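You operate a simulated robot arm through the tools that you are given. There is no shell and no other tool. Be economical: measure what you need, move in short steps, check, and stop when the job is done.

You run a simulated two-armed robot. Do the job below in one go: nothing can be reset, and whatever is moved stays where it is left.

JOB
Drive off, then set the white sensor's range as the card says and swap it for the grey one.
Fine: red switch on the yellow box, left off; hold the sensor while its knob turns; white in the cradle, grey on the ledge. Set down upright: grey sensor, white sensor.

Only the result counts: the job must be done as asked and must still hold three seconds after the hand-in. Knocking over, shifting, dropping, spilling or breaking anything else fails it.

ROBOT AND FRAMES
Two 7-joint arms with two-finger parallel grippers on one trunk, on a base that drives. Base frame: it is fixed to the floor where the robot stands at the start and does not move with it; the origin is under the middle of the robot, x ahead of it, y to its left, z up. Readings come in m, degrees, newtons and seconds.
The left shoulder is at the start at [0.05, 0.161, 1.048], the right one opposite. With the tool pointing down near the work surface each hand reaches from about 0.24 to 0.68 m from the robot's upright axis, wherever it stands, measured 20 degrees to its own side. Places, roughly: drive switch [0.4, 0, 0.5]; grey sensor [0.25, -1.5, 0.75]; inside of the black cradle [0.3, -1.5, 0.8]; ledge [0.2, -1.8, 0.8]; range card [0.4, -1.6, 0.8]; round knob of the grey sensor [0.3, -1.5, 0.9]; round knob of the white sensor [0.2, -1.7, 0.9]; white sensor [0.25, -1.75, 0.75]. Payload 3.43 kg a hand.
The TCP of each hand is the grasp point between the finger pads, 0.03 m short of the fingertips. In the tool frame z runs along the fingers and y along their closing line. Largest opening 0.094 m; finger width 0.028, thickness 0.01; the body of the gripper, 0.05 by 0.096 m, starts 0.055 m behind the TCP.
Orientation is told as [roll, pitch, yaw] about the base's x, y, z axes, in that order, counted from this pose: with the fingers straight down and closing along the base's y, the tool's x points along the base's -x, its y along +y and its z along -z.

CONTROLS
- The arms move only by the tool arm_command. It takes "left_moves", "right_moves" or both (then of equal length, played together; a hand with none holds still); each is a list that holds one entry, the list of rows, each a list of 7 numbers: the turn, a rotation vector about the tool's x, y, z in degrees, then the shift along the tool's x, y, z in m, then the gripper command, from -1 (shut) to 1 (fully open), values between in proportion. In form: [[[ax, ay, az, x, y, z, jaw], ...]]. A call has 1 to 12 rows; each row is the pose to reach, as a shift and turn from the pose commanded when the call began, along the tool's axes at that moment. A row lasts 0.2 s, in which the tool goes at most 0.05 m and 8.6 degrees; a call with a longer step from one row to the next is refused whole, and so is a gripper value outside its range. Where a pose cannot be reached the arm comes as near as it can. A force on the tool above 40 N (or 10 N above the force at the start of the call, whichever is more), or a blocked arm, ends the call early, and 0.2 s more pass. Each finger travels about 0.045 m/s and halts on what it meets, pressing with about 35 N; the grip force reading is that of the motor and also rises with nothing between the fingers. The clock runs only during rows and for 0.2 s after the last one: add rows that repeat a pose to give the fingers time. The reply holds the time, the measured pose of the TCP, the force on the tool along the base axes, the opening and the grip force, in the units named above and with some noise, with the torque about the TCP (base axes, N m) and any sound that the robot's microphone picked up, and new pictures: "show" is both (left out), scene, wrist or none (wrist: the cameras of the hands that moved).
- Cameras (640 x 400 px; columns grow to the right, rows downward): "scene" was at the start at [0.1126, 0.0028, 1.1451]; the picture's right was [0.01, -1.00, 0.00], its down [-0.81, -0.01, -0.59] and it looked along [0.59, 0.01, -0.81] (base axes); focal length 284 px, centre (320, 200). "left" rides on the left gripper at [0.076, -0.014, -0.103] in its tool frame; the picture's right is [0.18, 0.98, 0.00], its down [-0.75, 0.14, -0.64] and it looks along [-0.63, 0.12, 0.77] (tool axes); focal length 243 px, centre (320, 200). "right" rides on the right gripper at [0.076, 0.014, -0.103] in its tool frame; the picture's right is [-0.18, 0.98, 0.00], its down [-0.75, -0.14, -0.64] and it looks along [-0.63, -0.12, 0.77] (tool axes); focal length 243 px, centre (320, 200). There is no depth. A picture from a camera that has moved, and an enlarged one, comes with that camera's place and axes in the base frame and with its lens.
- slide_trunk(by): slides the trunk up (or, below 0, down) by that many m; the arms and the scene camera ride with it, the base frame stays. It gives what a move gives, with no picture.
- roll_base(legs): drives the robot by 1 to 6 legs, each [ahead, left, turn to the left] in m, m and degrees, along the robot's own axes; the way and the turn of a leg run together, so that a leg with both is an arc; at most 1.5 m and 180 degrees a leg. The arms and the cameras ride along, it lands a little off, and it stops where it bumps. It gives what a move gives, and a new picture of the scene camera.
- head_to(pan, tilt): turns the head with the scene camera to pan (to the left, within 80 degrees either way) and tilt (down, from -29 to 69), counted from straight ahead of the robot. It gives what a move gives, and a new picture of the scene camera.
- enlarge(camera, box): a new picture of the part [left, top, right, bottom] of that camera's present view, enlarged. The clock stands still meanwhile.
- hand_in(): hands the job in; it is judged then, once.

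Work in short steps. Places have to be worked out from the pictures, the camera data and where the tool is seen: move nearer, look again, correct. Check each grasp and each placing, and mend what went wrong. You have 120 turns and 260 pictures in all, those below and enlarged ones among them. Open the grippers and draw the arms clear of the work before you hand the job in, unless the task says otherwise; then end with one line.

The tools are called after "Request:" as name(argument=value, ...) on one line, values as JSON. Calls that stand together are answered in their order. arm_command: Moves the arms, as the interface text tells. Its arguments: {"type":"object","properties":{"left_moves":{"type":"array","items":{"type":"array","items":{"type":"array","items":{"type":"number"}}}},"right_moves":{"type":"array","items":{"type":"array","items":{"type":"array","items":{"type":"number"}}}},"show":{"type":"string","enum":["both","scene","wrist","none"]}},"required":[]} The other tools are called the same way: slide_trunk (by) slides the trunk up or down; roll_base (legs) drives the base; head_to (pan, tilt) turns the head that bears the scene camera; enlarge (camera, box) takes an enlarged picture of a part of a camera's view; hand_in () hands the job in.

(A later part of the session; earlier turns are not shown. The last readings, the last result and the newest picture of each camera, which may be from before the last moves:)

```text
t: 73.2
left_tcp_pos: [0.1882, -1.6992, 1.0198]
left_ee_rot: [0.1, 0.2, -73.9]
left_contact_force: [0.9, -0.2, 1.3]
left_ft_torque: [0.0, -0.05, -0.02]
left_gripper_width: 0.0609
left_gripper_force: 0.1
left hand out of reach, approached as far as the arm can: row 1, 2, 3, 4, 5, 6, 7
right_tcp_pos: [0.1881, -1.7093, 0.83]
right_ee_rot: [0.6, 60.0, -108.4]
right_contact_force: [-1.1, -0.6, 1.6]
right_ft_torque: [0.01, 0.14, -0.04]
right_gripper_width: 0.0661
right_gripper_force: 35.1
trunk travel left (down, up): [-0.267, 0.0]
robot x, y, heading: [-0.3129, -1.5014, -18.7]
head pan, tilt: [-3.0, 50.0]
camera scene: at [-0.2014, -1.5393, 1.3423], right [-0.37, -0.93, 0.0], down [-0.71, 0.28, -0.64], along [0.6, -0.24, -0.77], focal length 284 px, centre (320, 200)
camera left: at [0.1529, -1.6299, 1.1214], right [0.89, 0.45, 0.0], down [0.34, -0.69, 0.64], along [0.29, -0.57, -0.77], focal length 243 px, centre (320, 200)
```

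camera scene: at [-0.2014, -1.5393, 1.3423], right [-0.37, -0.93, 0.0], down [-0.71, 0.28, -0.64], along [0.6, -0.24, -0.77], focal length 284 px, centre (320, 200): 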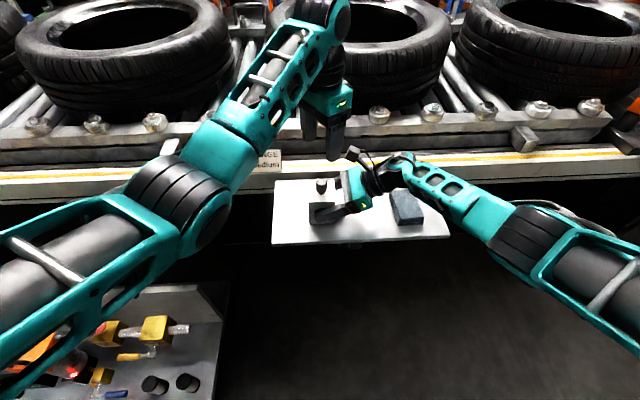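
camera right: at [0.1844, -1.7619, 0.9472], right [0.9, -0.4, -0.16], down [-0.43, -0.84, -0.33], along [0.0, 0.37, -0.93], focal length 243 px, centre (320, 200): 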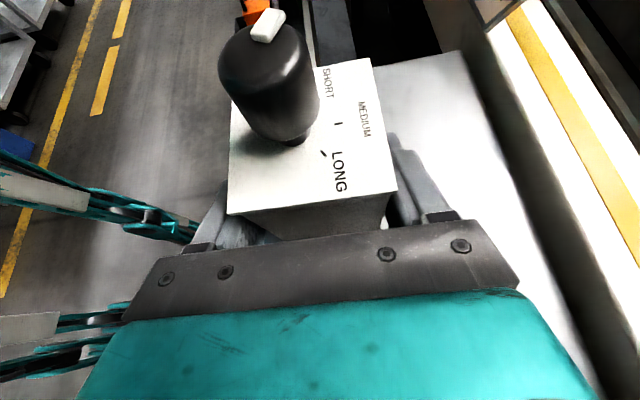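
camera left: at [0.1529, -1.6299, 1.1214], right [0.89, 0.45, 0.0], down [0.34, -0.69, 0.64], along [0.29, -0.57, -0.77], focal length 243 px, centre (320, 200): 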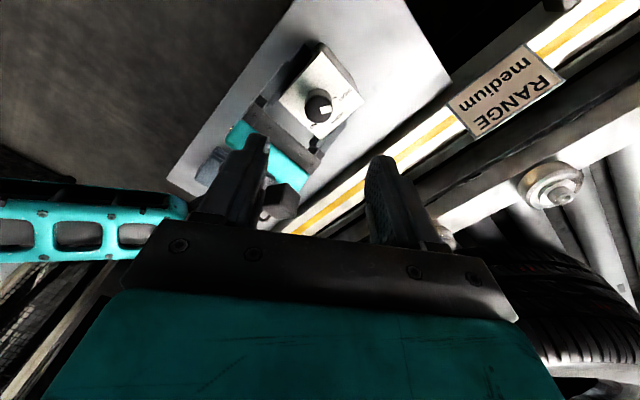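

The hand is right above the knob. Lower toward it in steps.

Request:
arm_command(left_moves=[[[0, 0, 0, 0, 0, 0.025, 0.3], [0, 0, 0, 0, 0, 0.05, 0.3], [0, 0, 0, 0, 0, 0.07, 0.3], [0, 0, 0, 0, 0, 0.07, 0.3]]], show="both")

```text
t: 74.2
left_tcp_pos: [0.1885, -1.6987, 0.9493]
left_ee_rot: [-0.1, 0.2, -74.0]
left_contact_force: [0.3, 0.2, -0.3]
left_ft_torque: [-0.03, 0.01, 0.0]
left_gripper_width: 0.0612
left_gripper_force: 0.0
right_tcp_pos: [0.1878, -1.7095, 0.8303]
right_ee_rot: [0.5, 59.8, -108.4]
right_contact_force: [-0.9, -0.4, 0.9]
right_ft_torque: [0.08, 0.18, -0.01]
right_gripper_width: 0.0663
right_gripper_force: 34.9
trunk travel left (down, up): [-0.267, 0.0]
robot x, y, heading: [-0.3115, -1.5027, -18.9]
head pan, tilt: [-3.0, 50.0]
camera scene: at [-0.2014, -1.5394, 1.3423], right [-0.37, -0.93, 0.0], down [-0.71, 0.28, -0.64], along [0.6, -0.24, -0.77], focal length 284 px, centre (320, 200)
camera left: at [0.153, -1.6298, 1.0516], right [0.89, 0.45, 0.0], down [0.34, -0.69, 0.64], along [0.29, -0.57, -0.77], focal length 243 px, centre (320, 200)
```

scene: 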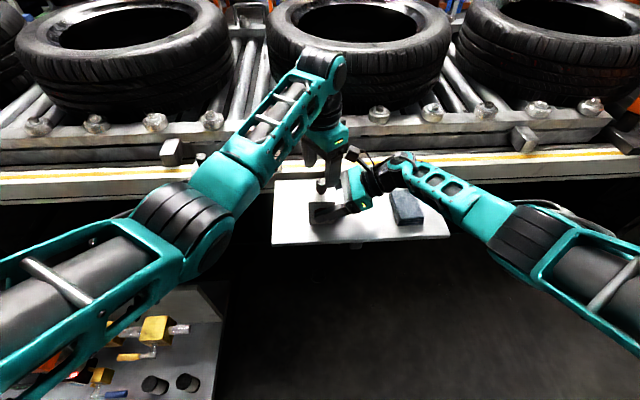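
left: 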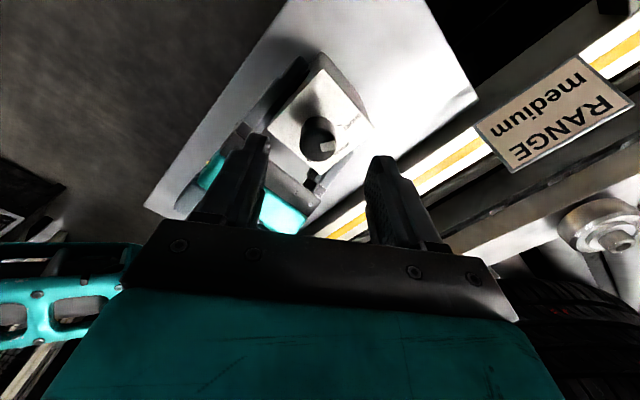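

Small correction and lower to grip height.

Request:
arm_command(left_moves=[[[0, 0, 0, 0.0037, -0.002, 0.015, 0.3], [0, 0, 0, 0.0037, -0.002, 0.03, 0.3], [0, 0, 0, 0.0037, -0.002, 0.04, 0.3], [0, 0, 0, 0.0037, -0.002, 0.04, 0.3]]], show="both")

Request:
enlarge(camera="scene", box=[270, 110, 430, 230])

```text
t: 75.2
left_tcp_pos: [0.1847, -1.6962, 0.9099]
left_ee_rot: [0.0, 0.2, -73.9]
left_contact_force: [0.8, 0.8, -1.2]
left_ft_torque: [-0.04, 0.02, 0.04]
left_gripper_width: 0.0613
left_gripper_force: 0.0
right_tcp_pos: [0.188, -1.7103, 0.8307]
right_ee_rot: [0.3, 59.9, -108.3]
right_contact_force: [-1.2, 0.3, 1.3]
right_ft_torque: [0.05, 0.13, 0.0]
right_gripper_width: 0.0662
right_gripper_force: 35.1
trunk travel left (down, up): [-0.267, 0.0]
robot x, y, heading: [-0.3114, -1.5003, -18.7]
head pan, tilt: [-3.0, 50.0]
camera scene: at [-0.2014, -1.5394, 1.3423], right [-0.37, -0.93, 0.0], down [-0.71, 0.28, -0.64], along [0.6, -0.24, -0.77], focal length 284 px, centre (320, 200)
camera left: at [0.1498, -1.6265, 1.0121], right [0.89, 0.45, 0.0], down [0.34, -0.69, 0.64], along [0.29, -0.57, -0.77], focal length 243 px, centre (320, 200)
```

scene: 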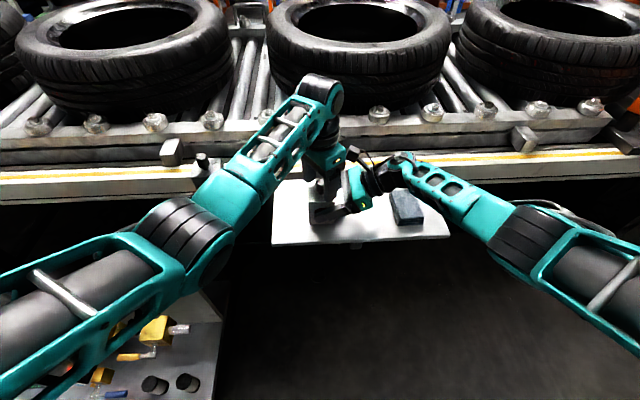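
left: 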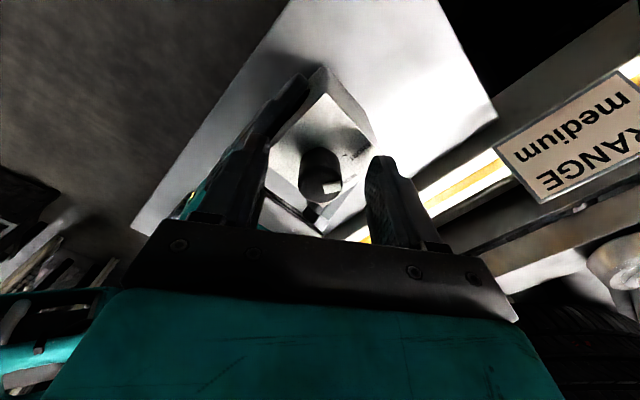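

```text
3.33 times, centred on (350, 170) of scene
camera zoom: at [-0.2014, -1.5394, 1.3423], right [-0.37, -0.93, 0.0], down [-0.71, 0.28, -0.64], along [0.6, -0.24, -0.77], focal length 947 px, centre (220, 300)
```

zoom: 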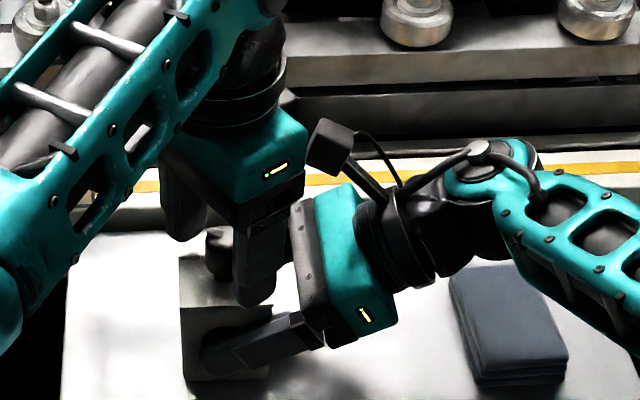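

Knob lies between the left fingers. Close on it.

Request:
arm_command(left_moves=[[[0, 0, 0, 0, 0, 0, 0], [0, 0, 0, 0, 0, 0, -0.4], [0, 0, 0, 0, 0, 0, -0.7], [0, 0, 0, 0, 0, 0, -0.7], [0, 0, 0, 0, 0, 0, -0.7], [0, 0, 0, 0, 0, 0, -0.7]]], show="wrist")

Request:
enlarge(camera="right", box=[200, 0, 440, 200])

```text
t: 76.6
left_tcp_pos: [0.1862, -1.6955, 0.9089]
left_ee_rot: [0.2, 0.1, -73.9]
left_contact_force: [8.3, 0.0, -0.1]
left_ft_torque: [-0.04, -0.14, 0.03]
left_gripper_width: 0.0249
left_gripper_force: 34.8
right_tcp_pos: [0.1879, -1.7105, 0.8295]
right_ee_rot: [0.3, 59.9, -108.3]
right_contact_force: [-7.6, -0.3, 4.9]
right_ft_torque: [0.01, -0.41, 0.14]
right_gripper_width: 0.0664
right_gripper_force: 34.7
trunk travel left (down, up): [-0.267, 0.0]
robot x, y, heading: [-0.308, -1.4998, -18.8]
head pan, tilt: [-3.0, 50.0]
camera left: at [0.1503, -1.6262, 1.0122], right [0.89, 0.45, 0.0], down [0.34, -0.69, 0.64], along [0.29, -0.57, -0.77], focal length 243 px, centre (320, 200)
```

left: 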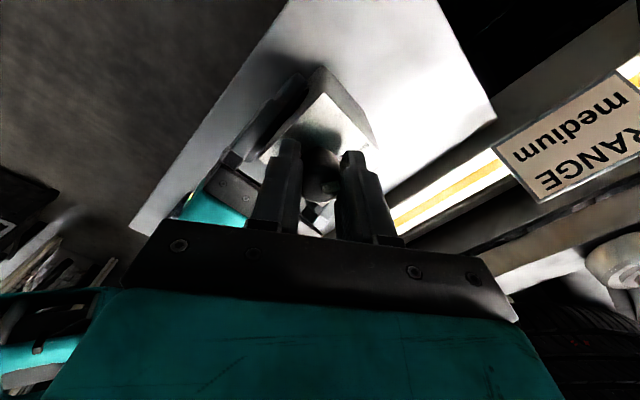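

```text
2.00 times, centred on (320, 100) of right
camera zoom: at [0.1842, -1.7617, 0.9472], right [0.9, -0.4, -0.16], down [-0.43, -0.84, -0.33], along [0.0, 0.37, -0.93], focal length 485 px, centre (320, 400)
```

zoom: 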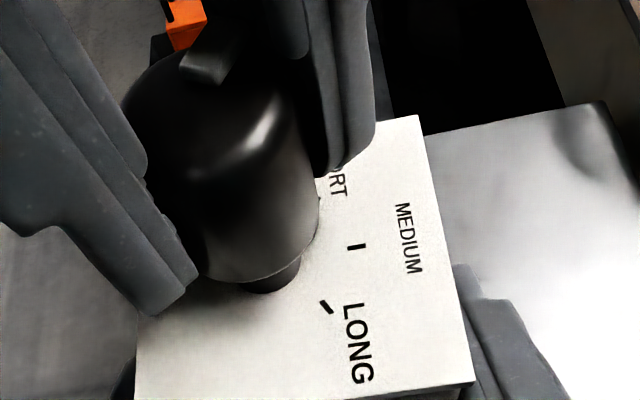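

Firm on the knob. Turn 30° clockwise and look.

Request:
arm_command(left_moves=[[[0, 0, 7.5, 0, 0, 0, -0.7], [0, 0, 15, 0, 0, 0, -0.7], [0, 0, 22.5, 0, 0, 0, -0.7], [0, 0, 30, 0, 0, 0, -0.7], [0, 0, 30, 0, 0, 0, -0.7]]], show="none")

Request:
enlarge(camera="right", box=[200, 0, 440, 200])

Request:
enlarge(camera="left", box=[260, 80, 400, 220])

```text
t: 77.8
left_tcp_pos: [0.1861, -1.6946, 0.9095]
left_ee_rot: [0.2, 0.3, -104.0]
left_contact_force: [23.5, -0.1, -4.9]
left_ft_torque: [-0.27, -0.74, 0.12]
left_gripper_width: 0.025
left_gripper_force: 34.8
right_tcp_pos: [0.1875, -1.7106, 0.8302]
right_ee_rot: [0.2, 59.9, -108.3]
right_contact_force: [-22.3, -1.8, 11.6]
right_ft_torque: [0.23, -0.96, 0.28]
right_gripper_width: 0.066
right_gripper_force: 35.4
trunk travel left (down, up): [-0.267, 0.0]
robot x, y, heading: [-0.3103, -1.5025, -18.9]
head pan, tilt: [-3.0, 50.0]
```

```text
2.00 times, centred on (320, 100) of right
camera zoom: at [0.1837, -1.7614, 0.9471], right [0.9, -0.4, -0.16], down [-0.43, -0.84, -0.33], along [0.0, 0.37, -0.93], focal length 485 px, centre (320, 400)
```

zoom: 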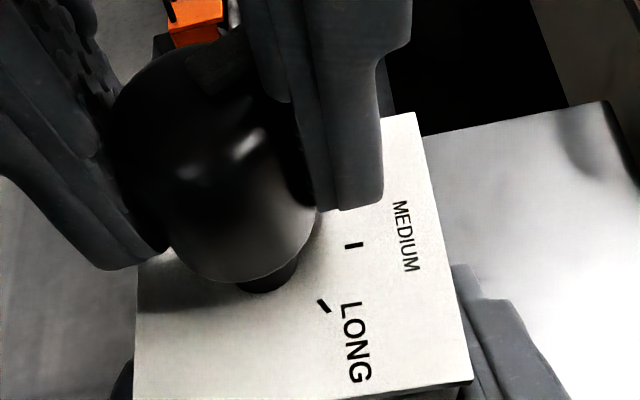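

```text
2.86 times, centred on (330, 150) of left
camera zoom: at [0.19, -1.6177, 1.0128], right [1.0, -0.06, 0.0], down [-0.05, -0.77, 0.64], along [-0.03, -0.64, -0.77], focal length 693 px, centre (291, 343)
```

zoom: 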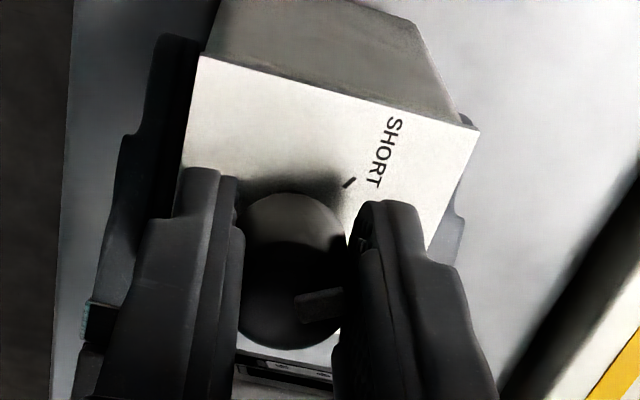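

The knob is following. Zoom closer to measure the pointer angle.

Request:
enlarge(camera="left", box=[295, 130, 355, 170])

Request:
enlarge(camera="scene", box=[290, 150, 350, 200])

```text
10.00 times, centred on (325, 150) of left
camera zoom: at [0.19, -1.6177, 1.0128], right [1.0, -0.06, 0.0], down [-0.05, -0.77, 0.64], along [-0.03, -0.64, -0.77], focal length 2426 px, centre (270, 700)
```

zoom: 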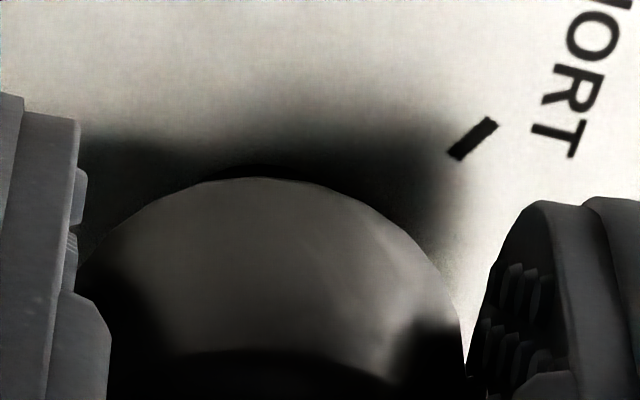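

```text
8.00 times, centred on (320, 175) of scene
camera zoom: at [-0.2015, -1.5393, 1.3423], right [-0.37, -0.93, 0.0], down [-0.71, 0.28, -0.64], along [0.6, -0.24, -0.77], focal length 2272 px, centre (320, 400)
```

zoom: 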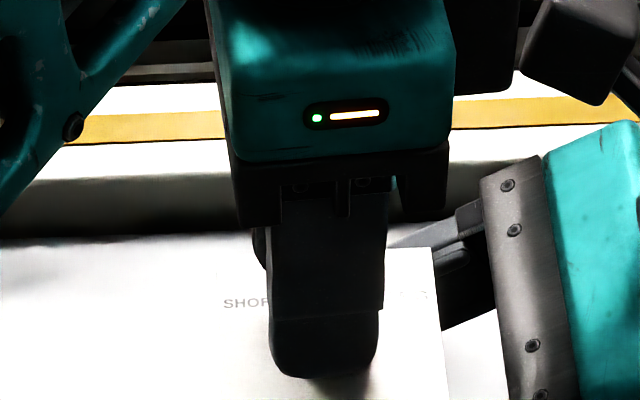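

Look at the pointer on the knob's top itself.

Request:
enlarge(camera="left", box=[295, 150, 355, 210])

```text
6.67 times, centred on (325, 180) of left
camera zoom: at [0.19, -1.6177, 1.0128], right [1.0, -0.06, 0.0], down [-0.05, -0.77, 0.64], along [-0.03, -0.64, -0.77], focal length 1618 px, centre (287, 333)
```

zoom: 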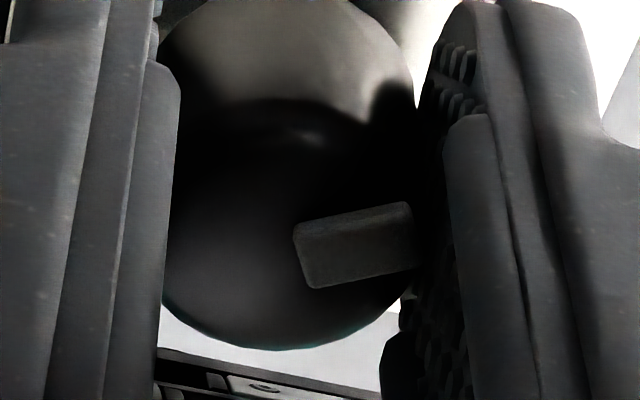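

Pointer at about +10.6°, target −18.7°: 29° remaining. Turn 29.5° more, relieving the side force slightly.

Request:
arm_command(left_moves=[[[0, 0, 6, 0.0005, 0.002, 0, -0.7], [0, 0, 13, 0.0005, 0.002, 0, -0.7], [0, 0, 20, 0.0005, 0.002, 0, -0.7], [0, 0, 26, 0.0005, 0.002, 0, -0.7], [0, 0, 29.5, 0.0005, 0.002, 0, -0.7], [0, 0, 29.5, 0.0005, 0.002, 0, -0.7]]], show="none")

Request:
enlarge(camera="left", box=[275, 120, 375, 220])

```text
t: 79.2
left_tcp_pos: [0.1886, -1.6965, 0.9097]
left_ee_rot: [0.1, 0.4, -133.4]
left_contact_force: [24.8, -2.9, -3.0]
left_ft_torque: [0.11, -0.98, 0.08]
left_gripper_width: 0.025
left_gripper_force: 35.3
right_tcp_pos: [0.1867, -1.7096, 0.8297]
right_ee_rot: [0.2, 59.9, -108.3]
right_contact_force: [-23.9, 2.8, 9.9]
right_ft_torque: [-0.46, -0.75, 0.27]
right_gripper_width: 0.0664
right_gripper_force: 34.7
trunk travel left (down, up): [-0.267, 0.0]
robot x, y, heading: [-0.3068, -1.4998, -18.8]
head pan, tilt: [-3.0, 50.0]
```

```text
4.00 times, centred on (325, 170) of left
camera zoom: at [0.2293, -1.6308, 1.0129], right [0.84, -0.54, 0.0], down [-0.42, -0.65, 0.64], along [-0.34, -0.54, -0.77], focal length 970 px, centre (300, 320)
```

zoom: 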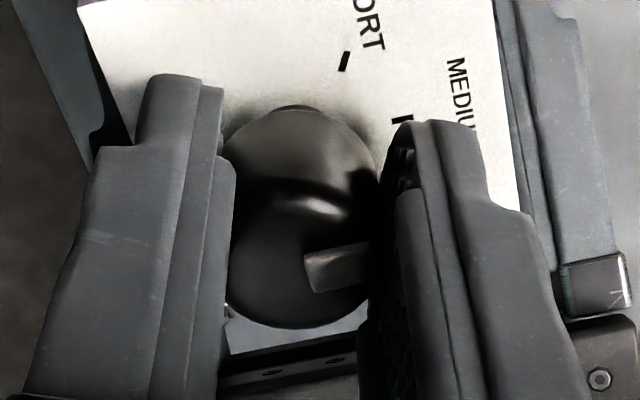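

Pointer ≈ −16…−18°, i.e. at MEDIUM. Release the knob and lift to check.

Request:
arm_command(left_moves=[[[0, 0, 0, 0, 0, 0, -0.4], [0, 0, 0, 0, 0, 0, 0], [0, 0, 0, 0, 0, 0, 0.3], [0, 0, 0, 0, 0, 0, 0.3], [0, 0, 0, 0, 0, -0.03, 0.3], [0, 0, 0, 0, 0, -0.07, 0.3], [0, 0, 0, 0, 0, -0.11, 0.3]]], show="none")

Request:
enlarge(camera="right", box=[200, 0, 440, 200])

Request:
enlarge(camera="left", box=[240, 40, 400, 180])

```text
t: 80.8
left_tcp_pos: [0.1856, -1.6972, 1.0196]
left_ee_rot: [-0.2, 0.1, -133.4]
left_contact_force: [0.3, 0.0, 0.1]
left_ft_torque: [-0.03, 0.01, 0.03]
left_gripper_width: 0.0611
left_gripper_force: 0.1
right_tcp_pos: [0.1874, -1.7099, 0.8304]
right_ee_rot: [0.4, 59.9, -108.4]
right_contact_force: [0.0, -0.9, -0.4]
right_ft_torque: [-0.11, 0.14, -0.03]
right_gripper_width: 0.0662
right_gripper_force: 35.2
trunk travel left (down, up): [-0.267, 0.0]
robot x, y, heading: [-0.3076, -1.4972, -18.8]
head pan, tilt: [-3.0, 50.0]
```

```text
2.00 times, centred on (320, 100) of right
camera zoom: at [0.1842, -1.7618, 0.9471], right [0.9, -0.4, -0.16], down [-0.43, -0.84, -0.33], along [0.0, 0.37, -0.93], focal length 485 px, centre (320, 400)
```

zoom: 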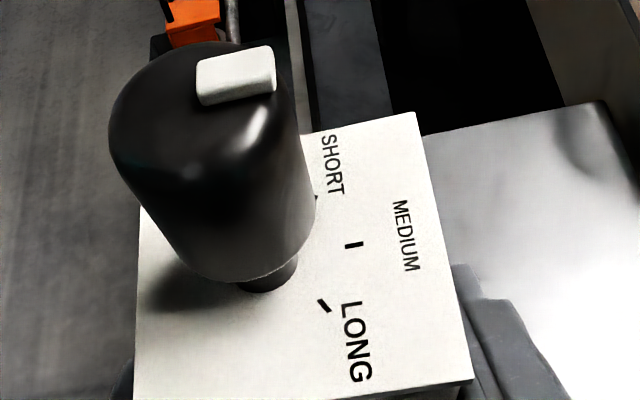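

```text
2.86 times, centred on (320, 110) of left
camera zoom: at [0.2278, -1.6317, 1.1222], right [0.84, -0.54, 0.0], down [-0.41, -0.65, 0.64], along [-0.35, -0.54, -0.77], focal length 693 px, centre (320, 457)
```

zoom: 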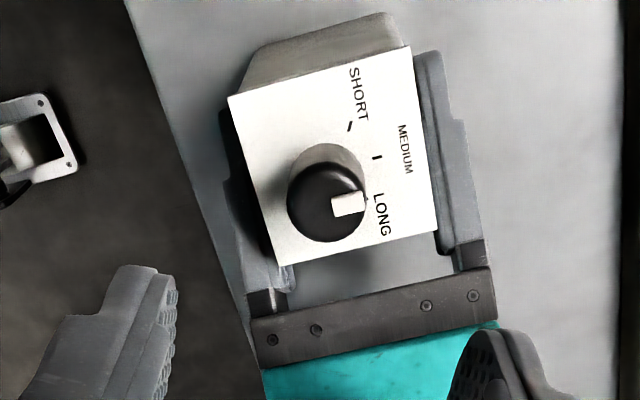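

The pointer is parallel to the sides and at the MEDIUM tick. Now release white with the right hand and back out.

Request:
arm_command(right_moves=[[[0, 0, 0, 0, 0, 0, 0.2], [0, 0, 0, 0, 0, 0, 0.6], [0, 0, 0, 0, 0, 0, 1], [0, 0, 0, 0, 0, 0, 1], [0, 0, 0, 0, 0, -0.04, 1], [0, 0, 0, 0, 0, -0.085, 1], [0, 0, 0, 0.02, 0, -0.125, 1], [0, 0, 0, 0.05, 0, -0.15, 1], [0, 0, 0, 0.08, 0, -0.18, 1]]], show="both")

```text
t: 82.8
left_tcp_pos: [0.187, -1.6977, 1.019]
left_ee_rot: [-0.1, 0.1, -133.4]
left_contact_force: [-0.7, -0.8, -0.1]
left_ft_torque: [0.02, -0.02, -0.02]
left_gripper_width: 0.0611
left_gripper_force: 0.1
right_tcp_pos: [0.1493, -1.8198, 0.989]
right_ee_rot: [0.3, 60.0, -108.4]
right_contact_force: [-0.1, -0.3, 0.2]
right_ft_torque: [-0.03, 0.0, 0.01]
right_gripper_width: 0.094
right_gripper_force: 0.1
trunk travel left (down, up): [-0.267, 0.0]
robot x, y, heading: [-0.3113, -1.5001, -19.1]
head pan, tilt: [-3.0, 50.0]
camera scene: at [-0.2015, -1.5393, 1.3422], right [-0.37, -0.93, 0.0], down [-0.71, 0.28, -0.64], along [0.6, -0.24, -0.77], focal length 284 px, centre (320, 200)
camera right: at [0.1457, -1.871, 1.1056], right [0.9, -0.4, -0.16], down [-0.43, -0.84, -0.33], along [0.0, 0.37, -0.93], focal length 243 px, centre (320, 200)
```

scene: 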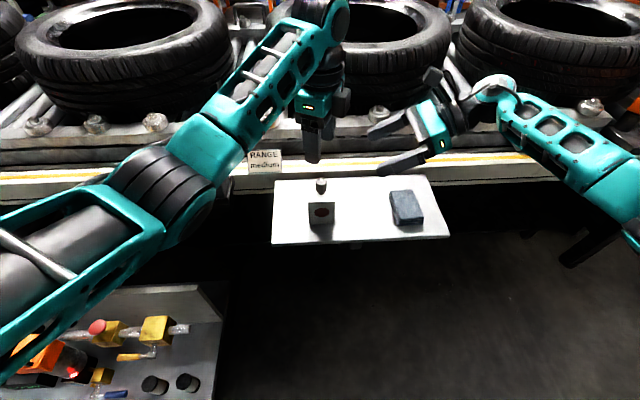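
right: 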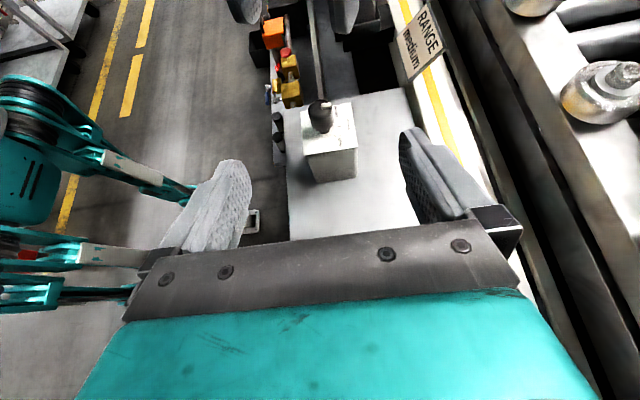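

White stands fine. Now the left hand goes to the grey sensor: first half of the unwinding turn and move.

Request:
arm_command(left_moves=[[[0, 0, -8.2, 0.019, -0.003, -0.005, 0.3], [0, 0, -16.4, 0.038, -0.0065, -0.01, 0.3], [0, 0, -24.6, 0.057, -0.01, -0.015, 0.3], [0, 0, -32.8, 0.076, -0.013, -0.02, 0.3], [0, 0, -41, 0.095, -0.0165, -0.025, 0.3], [0, 0, -49.2, 0.114, -0.02, -0.03, 0.5], [0, 0, -57.3, 0.133, -0.023, -0.03, 0.7]]], show="none")

```text
t: 84.4
left_tcp_pos: [0.2615, -1.5834, 1.051]
left_ee_rot: [0.0, 0.2, -76.0]
left_contact_force: [-0.2, -0.1, -0.3]
left_ft_torque: [-0.02, -0.01, -0.01]
left_gripper_width: 0.08
left_gripper_force: 0.1
right_tcp_pos: [0.1501, -1.8185, 0.9878]
right_ee_rot: [0.4, 59.9, -108.3]
right_contact_force: [0.2, 0.6, -0.3]
right_ft_torque: [0.02, 0.0, 0.03]
right_gripper_width: 0.0944
right_gripper_force: 0.1
trunk travel left (down, up): [-0.267, 0.0]
robot x, y, heading: [-0.3133, -1.5026, -19.0]
head pan, tilt: [-3.0, 50.0]
```

Second half.

Request:
arm_command(left_moves=[[[0, 0, -8.2, 0.0125, 0.014, 0, 0.8], [0, 0, -16.4, 0.025, 0.028, 0, 0.9], [0, 0, -24.6, 0.0375, 0.042, 0, 1], [0, 0, -32.8, 0.05, 0.056, 0, 1], [0, 0, -41, 0.0627, 0.07, 0, 1], [0, 0, -49.2, 0.075, 0.085, 0, 1], [0, 0, -57.3, 0.0877, 0.0987, 0, 1], [0, 0, -57.3, 0.0877, 0.0987, 0, 1]]], show="both")

Request:
enlarge(camera="left", box=[220, 20, 420, 180])

```text
t: 86.2
left_tcp_pos: [0.3376, -1.475, 1.0516]
left_ee_rot: [0.2, 0.2, -18.7]
left_contact_force: [-0.3, 0.0, 1.1]
left_ft_torque: [0.03, 0.03, 0.02]
left_gripper_width: 0.094
left_gripper_force: 0.0
right_tcp_pos: [0.1499, -1.8196, 0.987]
right_ee_rot: [0.4, 59.9, -108.3]
right_contact_force: [0.2, 0.1, 1.0]
right_ft_torque: [0.01, 0.03, 0.03]
right_gripper_width: 0.0942
right_gripper_force: 0.0
trunk travel left (down, up): [-0.267, 0.0]
robot x, y, heading: [-0.3091, -1.5031, -18.8]
head pan, tilt: [-3.0, 50.0]
camera scene: at [-0.2013, -1.5394, 1.3422], right [-0.37, -0.93, 0.0], down [-0.71, 0.28, -0.64], along [0.6, -0.24, -0.77], focal length 284 px, centre (320, 200)
camera left: at [0.2597, -1.4646, 1.1533], right [0.14, 0.99, 0.0], down [0.76, -0.11, 0.64], along [0.64, -0.09, -0.77], focal length 243 px, centre (320, 200)
```

scene: 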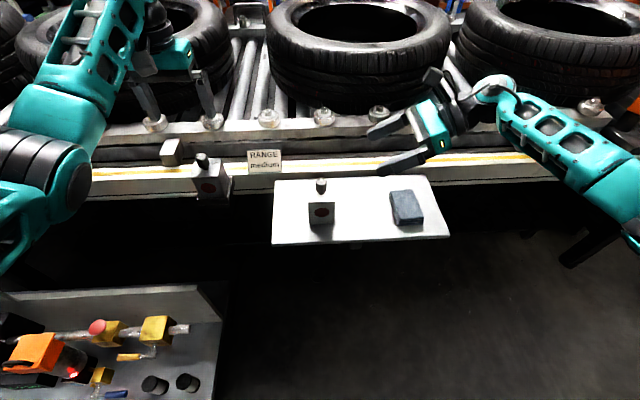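
left: 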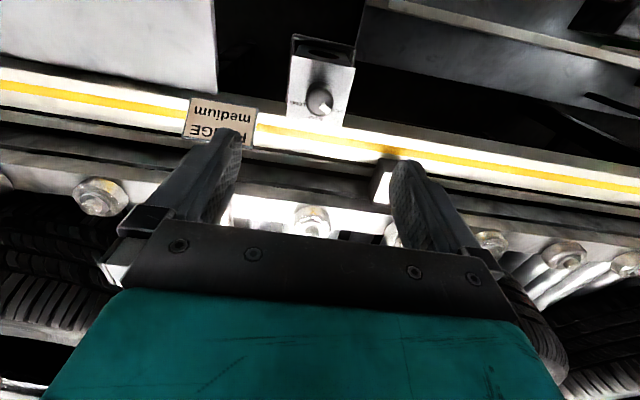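

```text
2.50 times, centred on (320, 100) of left
camera zoom: at [0.2597, -1.4646, 1.1533], right [0.14, 0.99, 0.0], down [0.76, -0.11, 0.64], along [0.64, -0.09, -0.77], focal length 606 px, centre (320, 450)
```

zoom: 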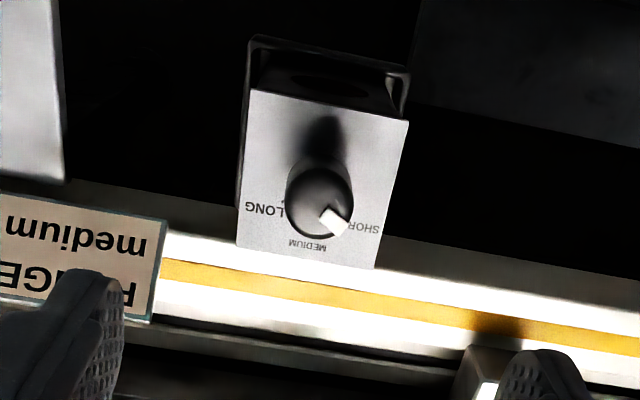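

Grey is directly under the left hand, centre ≈[0.337,−1.476]. Zoom from the scene camera to triangulate height and the cradle rim.

Request:
enlarge(camera="scene", box=[160, 120, 280, 220])

```text
4.00 times, centred on (220, 170) of scene
camera zoom: at [-0.2013, -1.5394, 1.3422], right [-0.37, -0.93, 0.0], down [-0.71, 0.28, -0.64], along [0.6, -0.24, -0.77], focal length 1136 px, centre (720, 320)
```

zoom: 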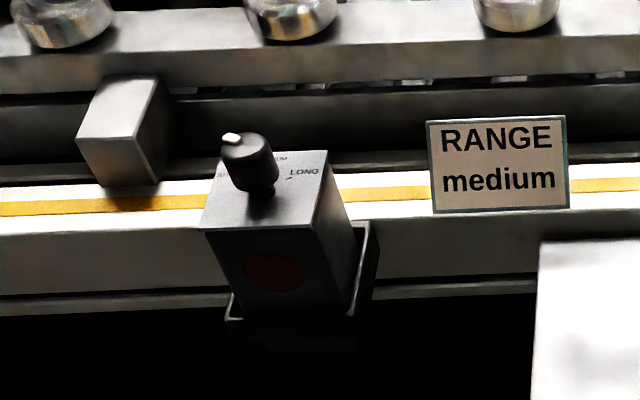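

Grey plate z≈0.891, centre ≈[0.338,−1.476], cradle rim ≈0.82. Descend to TCP z≈0.89 with jaws wide.

Request:
arm_command(left_moves=[[[0, 0, 0, -0.001, -0.001, 0.04, 1], [0, 0, 0, -0.001, -0.001, 0.08, 1], [0, 0, 0, -0.001, -0.001, 0.11, 1], [0, 0, 0, -0.001, -0.001, 0.135, 1], [0, 0, 0, -0.001, -0.001, 0.135, 1]]], show="both")

```text
t: 87.4
left_tcp_pos: [0.338, -1.4764, 0.9158]
left_ee_rot: [0.2, 0.0, -18.8]
left_contact_force: [0.1, -0.3, -0.5]
left_ft_torque: [-0.01, -0.02, -0.01]
left_gripper_width: 0.0939
left_gripper_force: 0.2
right_tcp_pos: [0.1498, -1.8197, 0.9886]
right_ee_rot: [0.4, 59.9, -108.4]
right_contact_force: [-0.3, -0.7, -0.5]
right_ft_torque: [0.0, -0.02, 0.01]
right_gripper_width: 0.094
right_gripper_force: 0.1
trunk travel left (down, up): [-0.267, 0.0]
robot x, y, heading: [-0.3095, -1.5008, -18.9]
head pan, tilt: [-3.0, 50.0]
camera scene: at [-0.2013, -1.5394, 1.3423], right [-0.37, -0.93, 0.0], down [-0.71, 0.28, -0.64], along [0.6, -0.24, -0.77], focal length 284 px, centre (320, 200)
camera left: at [0.2602, -1.4648, 1.0174], right [0.14, 0.99, 0.0], down [0.76, -0.11, 0.64], along [0.63, -0.09, -0.77], focal length 243 px, centre (320, 200)
```

scene: 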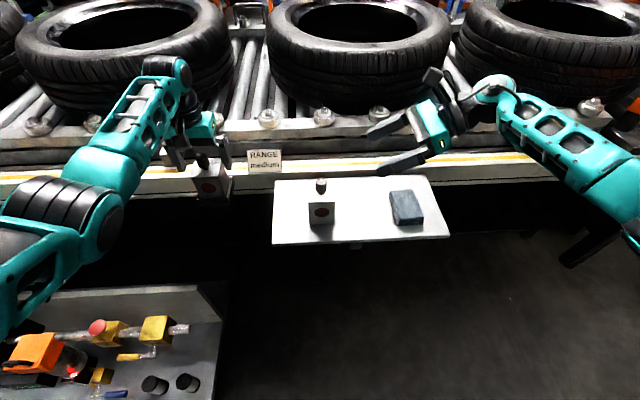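
left: 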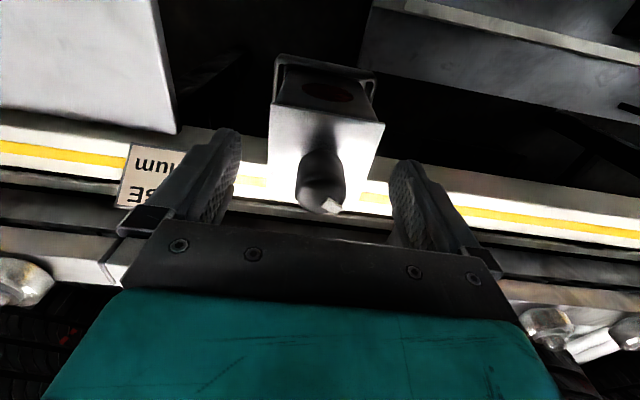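

Centred. Descend the last 2.5 cm and close.

Request:
arm_command(left_moves=[[[0, 0, 0, 0, 0, 0.013, 1], [0, 0, 0, 0, 0, 0.025, 1], [0, 0, 0, 0, 0, 0.025, 0.6], [0, 0, 0, 0, 0, 0.025, 0.2], [0, 0, 0, 0, 0, 0.025, -0.1], [0, 0, 0, 0, 0, 0.025, -0.1], [0, 0, 0, 0, 0, 0.025, -0.1]]], show="both")

```text
t: 89.0
left_tcp_pos: [0.3379, -1.4757, 0.8904]
left_ee_rot: [0.1, 0.1, -18.8]
left_contact_force: [-0.7, -1.3, 0.1]
left_ft_torque: [-0.13, -0.05, 0.0]
left_gripper_width: 0.0662
left_gripper_force: 35.7
right_tcp_pos: [0.1494, -1.8196, 0.9874]
right_ee_rot: [0.4, 59.8, -108.3]
right_contact_force: [0.4, -1.1, -0.4]
right_ft_torque: [0.01, 0.0, 0.01]
right_gripper_width: 0.0939
right_gripper_force: 0.0
trunk travel left (down, up): [-0.267, 0.0]
robot x, y, heading: [-0.3141, -1.5006, -18.9]
head pan, tilt: [-3.0, 50.0]
camera scene: at [-0.2012, -1.5394, 1.3422], right [-0.37, -0.93, 0.0], down [-0.71, 0.28, -0.64], along [0.6, -0.24, -0.77], focal length 284 px, centre (320, 200)
camera left: at [0.2604, -1.4651, 0.9925], right [0.14, 0.99, 0.0], down [0.76, -0.11, 0.64], along [0.63, -0.09, -0.77], focal length 243 px, centre (320, 200)
```

scene: 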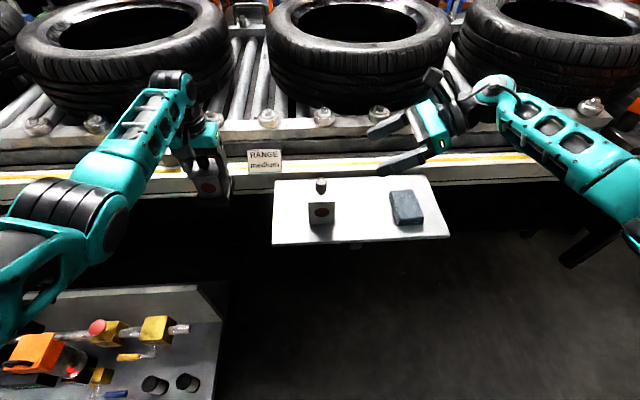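
left: 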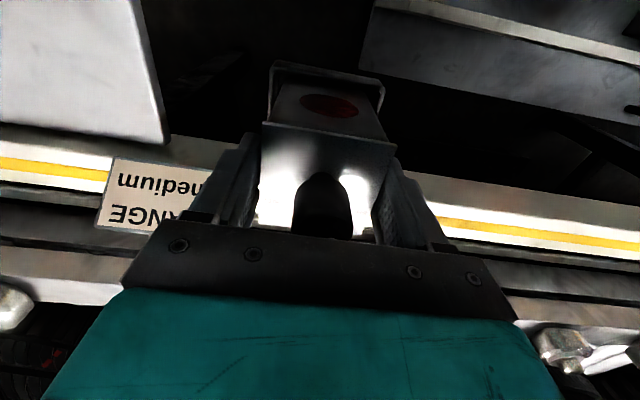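

Gripped (0.066 m). Lift straight up.

Request:
arm_command(left_moves=[[[0, 0, 0, 0, 0, -0.02, -0.15], [0, 0, 0, 0, 0, -0.04, -0.15], [0, 0, 0, 0, 0, -0.07, -0.15], [0, 0, 0, 0, 0, -0.1, -0.15], [0, 0, 0, 0, 0, -0.13, -0.15], [0, 0, 0, 0, 0, -0.15, -0.15]]], show="both")

Request:
enlarge(camera="scene", box=[140, 100, 300, 220])

```text
t: 90.4
left_tcp_pos: [0.3369, -1.4764, 1.0406]
left_ee_rot: [0.2, 0.1, -18.7]
left_contact_force: [0.1, 0.0, -3.2]
left_ft_torque: [0.01, -0.02, 0.0]
left_gripper_width: 0.0662
left_gripper_force: 35.1
right_tcp_pos: [0.15, -1.8191, 0.9874]
right_ee_rot: [0.3, 59.9, -108.3]
right_contact_force: [0.2, -0.4, 0.1]
right_ft_torque: [-0.03, 0.04, -0.01]
right_gripper_width: 0.0942
right_gripper_force: 0.0
trunk travel left (down, up): [-0.267, 0.0]
robot x, y, heading: [-0.3102, -1.5002, -18.9]
head pan, tilt: [-3.0, 50.0]
camera scene: at [-0.201, -1.5394, 1.3422], right [-0.37, -0.93, 0.0], down [-0.71, 0.28, -0.64], along [0.6, -0.24, -0.77], focal length 284 px, centre (320, 200)
camera left: at [0.2601, -1.4657, 1.1431], right [0.14, 0.99, 0.0], down [0.76, -0.11, 0.64], along [0.63, -0.09, -0.77], focal length 243 px, centre (320, 200)
```

scene: 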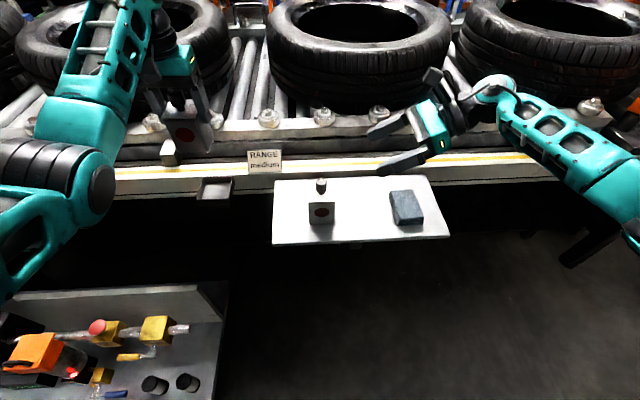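
left: 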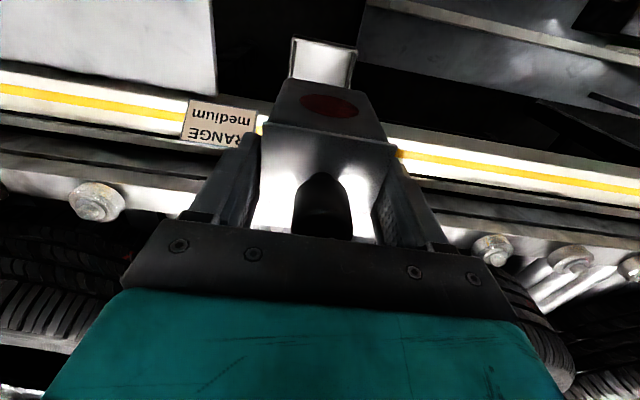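

```text
3.33 times, centred on (220, 160) of scene
camera zoom: at [-0.201, -1.5394, 1.3422], right [-0.37, -0.93, 0.0], down [-0.71, 0.28, -0.64], along [0.6, -0.24, -0.77], focal length 947 px, centre (653, 333)
```

zoom: 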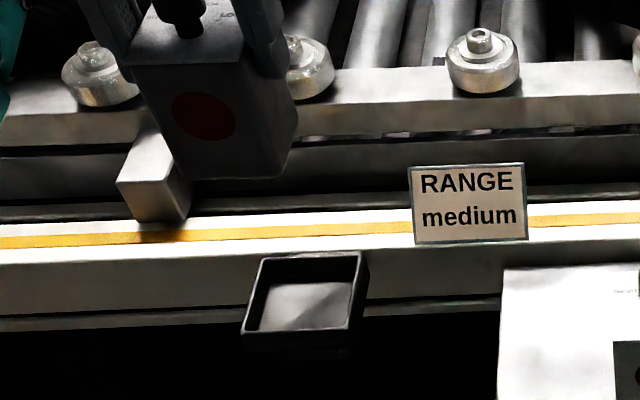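

Grey out of the cradle; the cradle is an empty shallow tray. First I clear the right hand away to its neutral pose (half 1).

Request:
arm_command(right_moves=[[[3.3, -3.3, -5.8, -0.003, -0.011, -0.013, 1], [6.7, -6.7, -11.6, -0.006, -0.022, -0.025, 1], [10, -10, -17.4, -0.009, -0.034, -0.038, 1], [13.3, -13.3, -23.1, -0.013, -0.045, -0.05, 1], [16.7, -16.7, -28.9, -0.016, -0.056, -0.063, 1], [20, -20, -34.7, -0.019, -0.068, -0.076, 1], [23.3, -23.3, -40.5, -0.0225, -0.079, -0.0885, 1]]], show="none")

```text
t: 92.0
left_tcp_pos: [0.3369, -1.4766, 1.0407]
left_ee_rot: [0.2, 0.1, -18.8]
left_contact_force: [-0.2, 1.0, -3.1]
left_ft_torque: [0.0, -0.01, 0.03]
left_gripper_width: 0.0668
left_gripper_force: 35.2
right_tcp_pos: [0.0459, -1.8774, 1.0133]
right_ee_rot: [14.6, 28.9, -56.4]
right_contact_force: [0.3, -0.4, 0.3]
right_ft_torque: [-0.03, 0.0, 0.0]
right_gripper_width: 0.094
right_gripper_force: 0.1
trunk travel left (down, up): [-0.267, 0.0]
robot x, y, heading: [-0.3093, -1.5011, -18.5]
head pan, tilt: [-3.0, 50.0]
```

Request:
arm_command(right_moves=[[[3.3, -3.3, -5.8, 0.0027, -0.0156, -0.0067, 1], [6.7, -6.7, -11.6, 0.0054, -0.031, -0.0134, 1], [10, -10, -17.4, 0.008, -0.047, -0.02, 1], [13.3, -13.3, -23.1, 0.0108, -0.062, -0.0268, 1], [16.7, -16.7, -28.9, 0.0135, -0.078, -0.0335, 1], [20, -20, -34.7, 0.0162, -0.0934, -0.04, 1], [23.3, -23.3, -40.5, 0.0189, -0.109, -0.0469, 1]]], show="scene")

```text
t: 93.6
left_tcp_pos: [0.3367, -1.4761, 1.0407]
left_ee_rot: [0.2, 0.1, -18.8]
left_contact_force: [0.4, -0.1, -3.2]
left_ft_torque: [-0.02, 0.01, 0.03]
left_gripper_width: 0.0666
left_gripper_force: 35.1
right_tcp_pos: [-0.0548, -1.9346, 1.0375]
right_ee_rot: [0.0, -0.2, -18.5]
right_contact_force: [-0.3, -0.2, -1.0]
right_ft_torque: [0.02, 0.0, 0.0]
right_gripper_width: 0.0937
right_gripper_force: 0.1
trunk travel left (down, up): [-0.267, 0.0]
robot x, y, heading: [-0.3091, -1.4983, -18.6]
head pan, tilt: [-3.0, 50.0]
camera scene: at [-0.2013, -1.5393, 1.3423], right [-0.37, -0.93, 0.0], down [-0.71, 0.28, -0.64], along [0.6, -0.24, -0.77], focal length 284 px, centre (320, 200)
```

scene: 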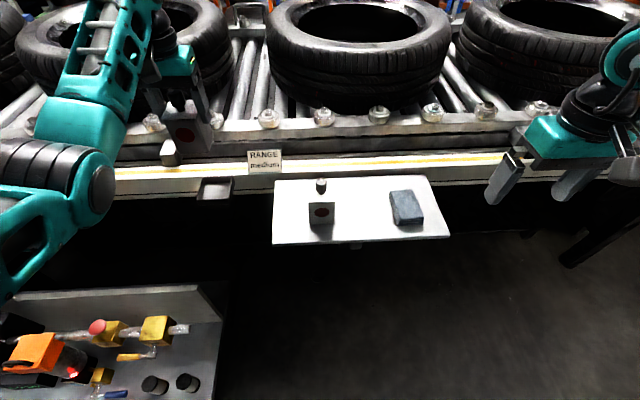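

Path clear. I drive 0.15 m right so the left hand can set grey between white and the cloth.

Request:
roll_base(legs=[[0, -0.15, 0]])

Request:
enlarge(camera="scene", box=[180, 140, 420, 270])

```text
t: 95.5
left_tcp_pos: [0.289, -1.6173, 1.0408]
left_ee_rot: [0.2, 0.1, -18.7]
left_contact_force: [-0.2, 0.7, -3.7]
left_ft_torque: [0.02, -0.01, -0.02]
left_gripper_width: 0.0663
left_gripper_force: 34.9
right_tcp_pos: [-0.1017, -2.0759, 1.037]
right_ee_rot: [0.1, -0.1, -18.7]
right_contact_force: [-0.6, -0.7, 0.1]
right_ft_torque: [0.02, -0.03, 0.0]
right_gripper_width: 0.0939
right_gripper_force: 0.1
trunk travel left (down, up): [-0.267, 0.0]
robot x, y, heading: [-0.3546, -1.6401, -18.6]
head pan, tilt: [-3.0, 50.0]
camera scene: at [-0.2488, -1.6806, 1.3422], right [-0.37, -0.93, 0.0], down [-0.71, 0.28, -0.64], along [0.6, -0.24, -0.77], focal length 284 px, centre (320, 200)
```

scene: 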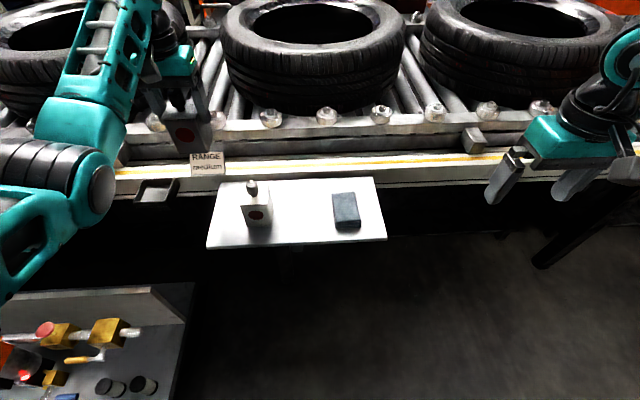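

```text
2.67 times, centred on (300, 205) of scene
camera zoom: at [-0.2488, -1.6806, 1.3422], right [-0.37, -0.93, 0.0], down [-0.71, 0.28, -0.64], along [0.6, -0.24, -0.77], focal length 757 px, centre (373, 187)
```

zoom: 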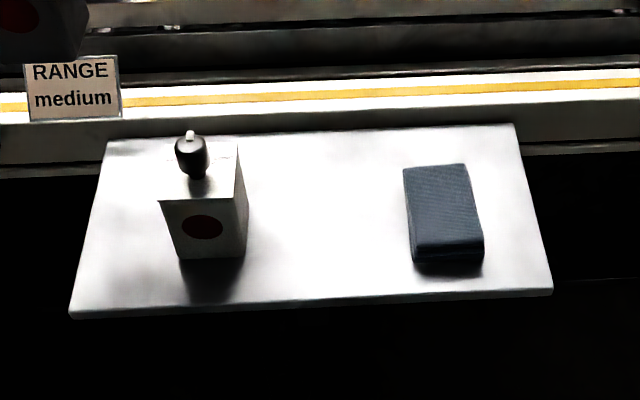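

Target for grey: midway at ≈[0.156,−1.796]. Move over it at height, then look.

Request:
arm_command(left_moves=[[[0, 0, 0, 0.012, -0.035, -0.005, -0.15], [0, 0, 0, 0.024, -0.07, -0.005, -0.15], [0, 0, 0, 0.035, -0.106, -0.005, -0.15], [0, 0, 0, 0.046, -0.142, -0.005, -0.15], [0, 0, 0, 0.057, -0.177, -0.005, -0.15], [0, 0, 0, 0.0684, -0.212, 0, -0.15], [0, 0, 0, 0.0684, -0.212, 0.03, -0.15], [0, 0, 0, 0.0684, -0.212, 0.06, -0.15], [0, 0, 0, 0.0684, -0.212, 0.06, -0.15]]], show="both")

Request:
enlarge(camera="scene", box=[200, 140, 400, 260])

```text
t: 97.5
left_tcp_pos: [0.1553, -1.7963, 0.9796]
left_ee_rot: [0.2, 0.1, -18.8]
left_contact_force: [-0.3, -0.2, -3.2]
left_ft_torque: [-0.02, 0.0, 0.01]
left_gripper_width: 0.0664
left_gripper_force: 34.7
right_tcp_pos: [-0.1024, -2.0751, 1.0382]
right_ee_rot: [0.1, -0.2, -18.6]
right_contact_force: [0.0, 0.1, 0.4]
right_ft_torque: [0.02, 0.05, 0.0]
right_gripper_width: 0.0939
right_gripper_force: 0.0
trunk travel left (down, up): [-0.267, 0.0]
robot x, y, heading: [-0.358, -1.6434, -18.7]
head pan, tilt: [-3.0, 50.0]
camera scene: at [-0.2488, -1.6803, 1.3422], right [-0.37, -0.93, 0.0], down [-0.71, 0.28, -0.64], along [0.6, -0.24, -0.77], focal length 284 px, centre (320, 200)
camera left: at [0.0786, -1.7854, 1.0821], right [0.14, 0.99, 0.0], down [0.76, -0.11, 0.64], along [0.63, -0.09, -0.77], focal length 243 px, centre (320, 200)
```

scene: 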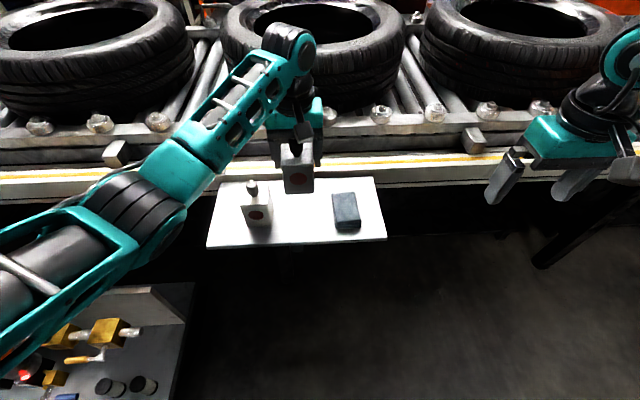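
left: 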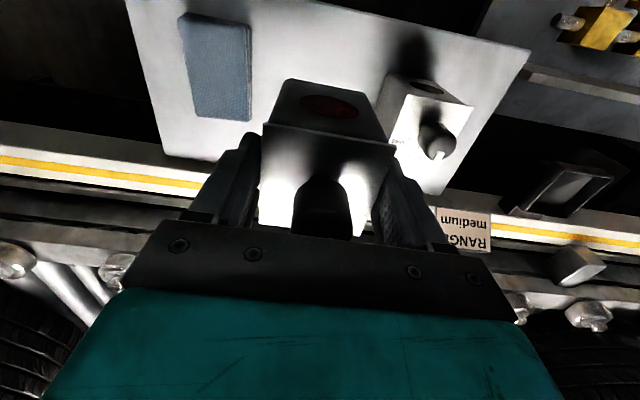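

```text
3.20 times, centred on (300, 200) of scene
camera zoom: at [-0.2488, -1.6803, 1.3422], right [-0.37, -0.93, 0.0], down [-0.71, 0.28, -0.64], along [0.6, -0.24, -0.77], focal length 909 px, centre (384, 200)
```

zoom: 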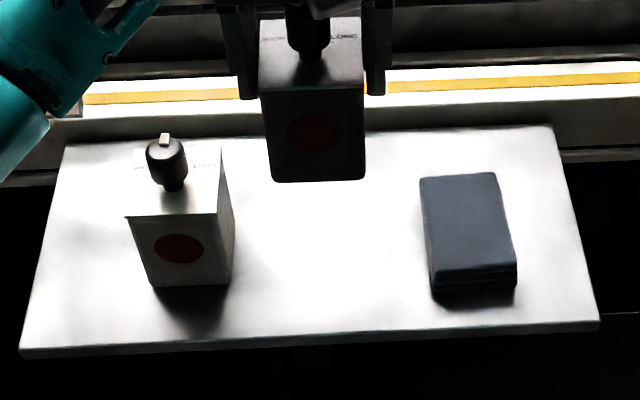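

Well positioned. Lower to just above the ledge.

Request:
arm_command(left_moves=[[[0, 0, 0, 0, 0, 0.03, -0.15], [0, 0, 0, 0, 0, 0.06, -0.15], [0, 0, 0, 0, 0, 0.085, -0.15], [0, 0, 0, 0, 0, 0.1, -0.15], [0, 0, 0, 0, 0, 0.1, -0.15]]], show="scene")

Request:
enlarge(camera="scene", box=[200, 140, 400, 260])

```text
t: 98.7
left_tcp_pos: [0.1554, -1.796, 0.8808]
left_ee_rot: [0.1, 0.1, -18.8]
left_contact_force: [-0.1, 0.7, -3.8]
left_ft_torque: [0.0, -0.02, -0.01]
left_gripper_width: 0.0665
left_gripper_force: 34.9
right_tcp_pos: [-0.1023, -2.0764, 1.0378]
right_ee_rot: [0.2, -0.1, -18.5]
right_contact_force: [-0.7, 0.2, 0.4]
right_ft_torque: [0.02, 0.04, 0.01]
right_gripper_width: 0.0939
right_gripper_force: 0.0
trunk travel left (down, up): [-0.267, 0.0]
robot x, y, heading: [-0.3582, -1.6396, -18.9]
head pan, tilt: [-3.0, 50.0]
camera scene: at [-0.2488, -1.6804, 1.3422], right [-0.37, -0.93, 0.0], down [-0.71, 0.28, -0.64], along [0.6, -0.24, -0.77], focal length 284 px, centre (320, 200)
```

scene: 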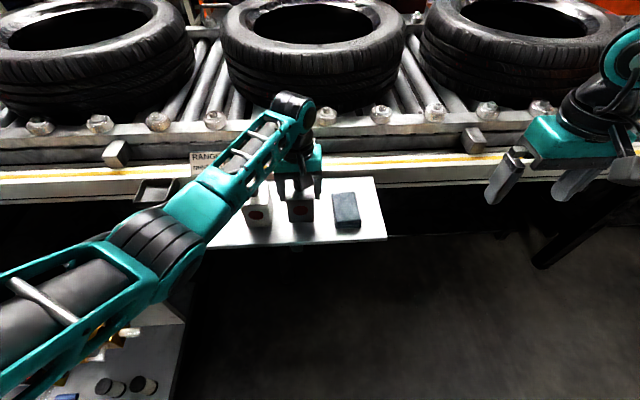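

```text
3.20 times, centred on (300, 200) of scene
camera zoom: at [-0.2488, -1.6804, 1.3422], right [-0.37, -0.93, 0.0], down [-0.71, 0.28, -0.64], along [0.6, -0.24, -0.77], focal length 909 px, centre (384, 200)
```

zoom: 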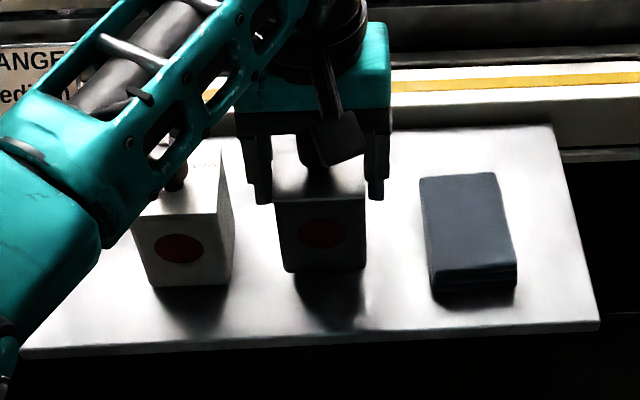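

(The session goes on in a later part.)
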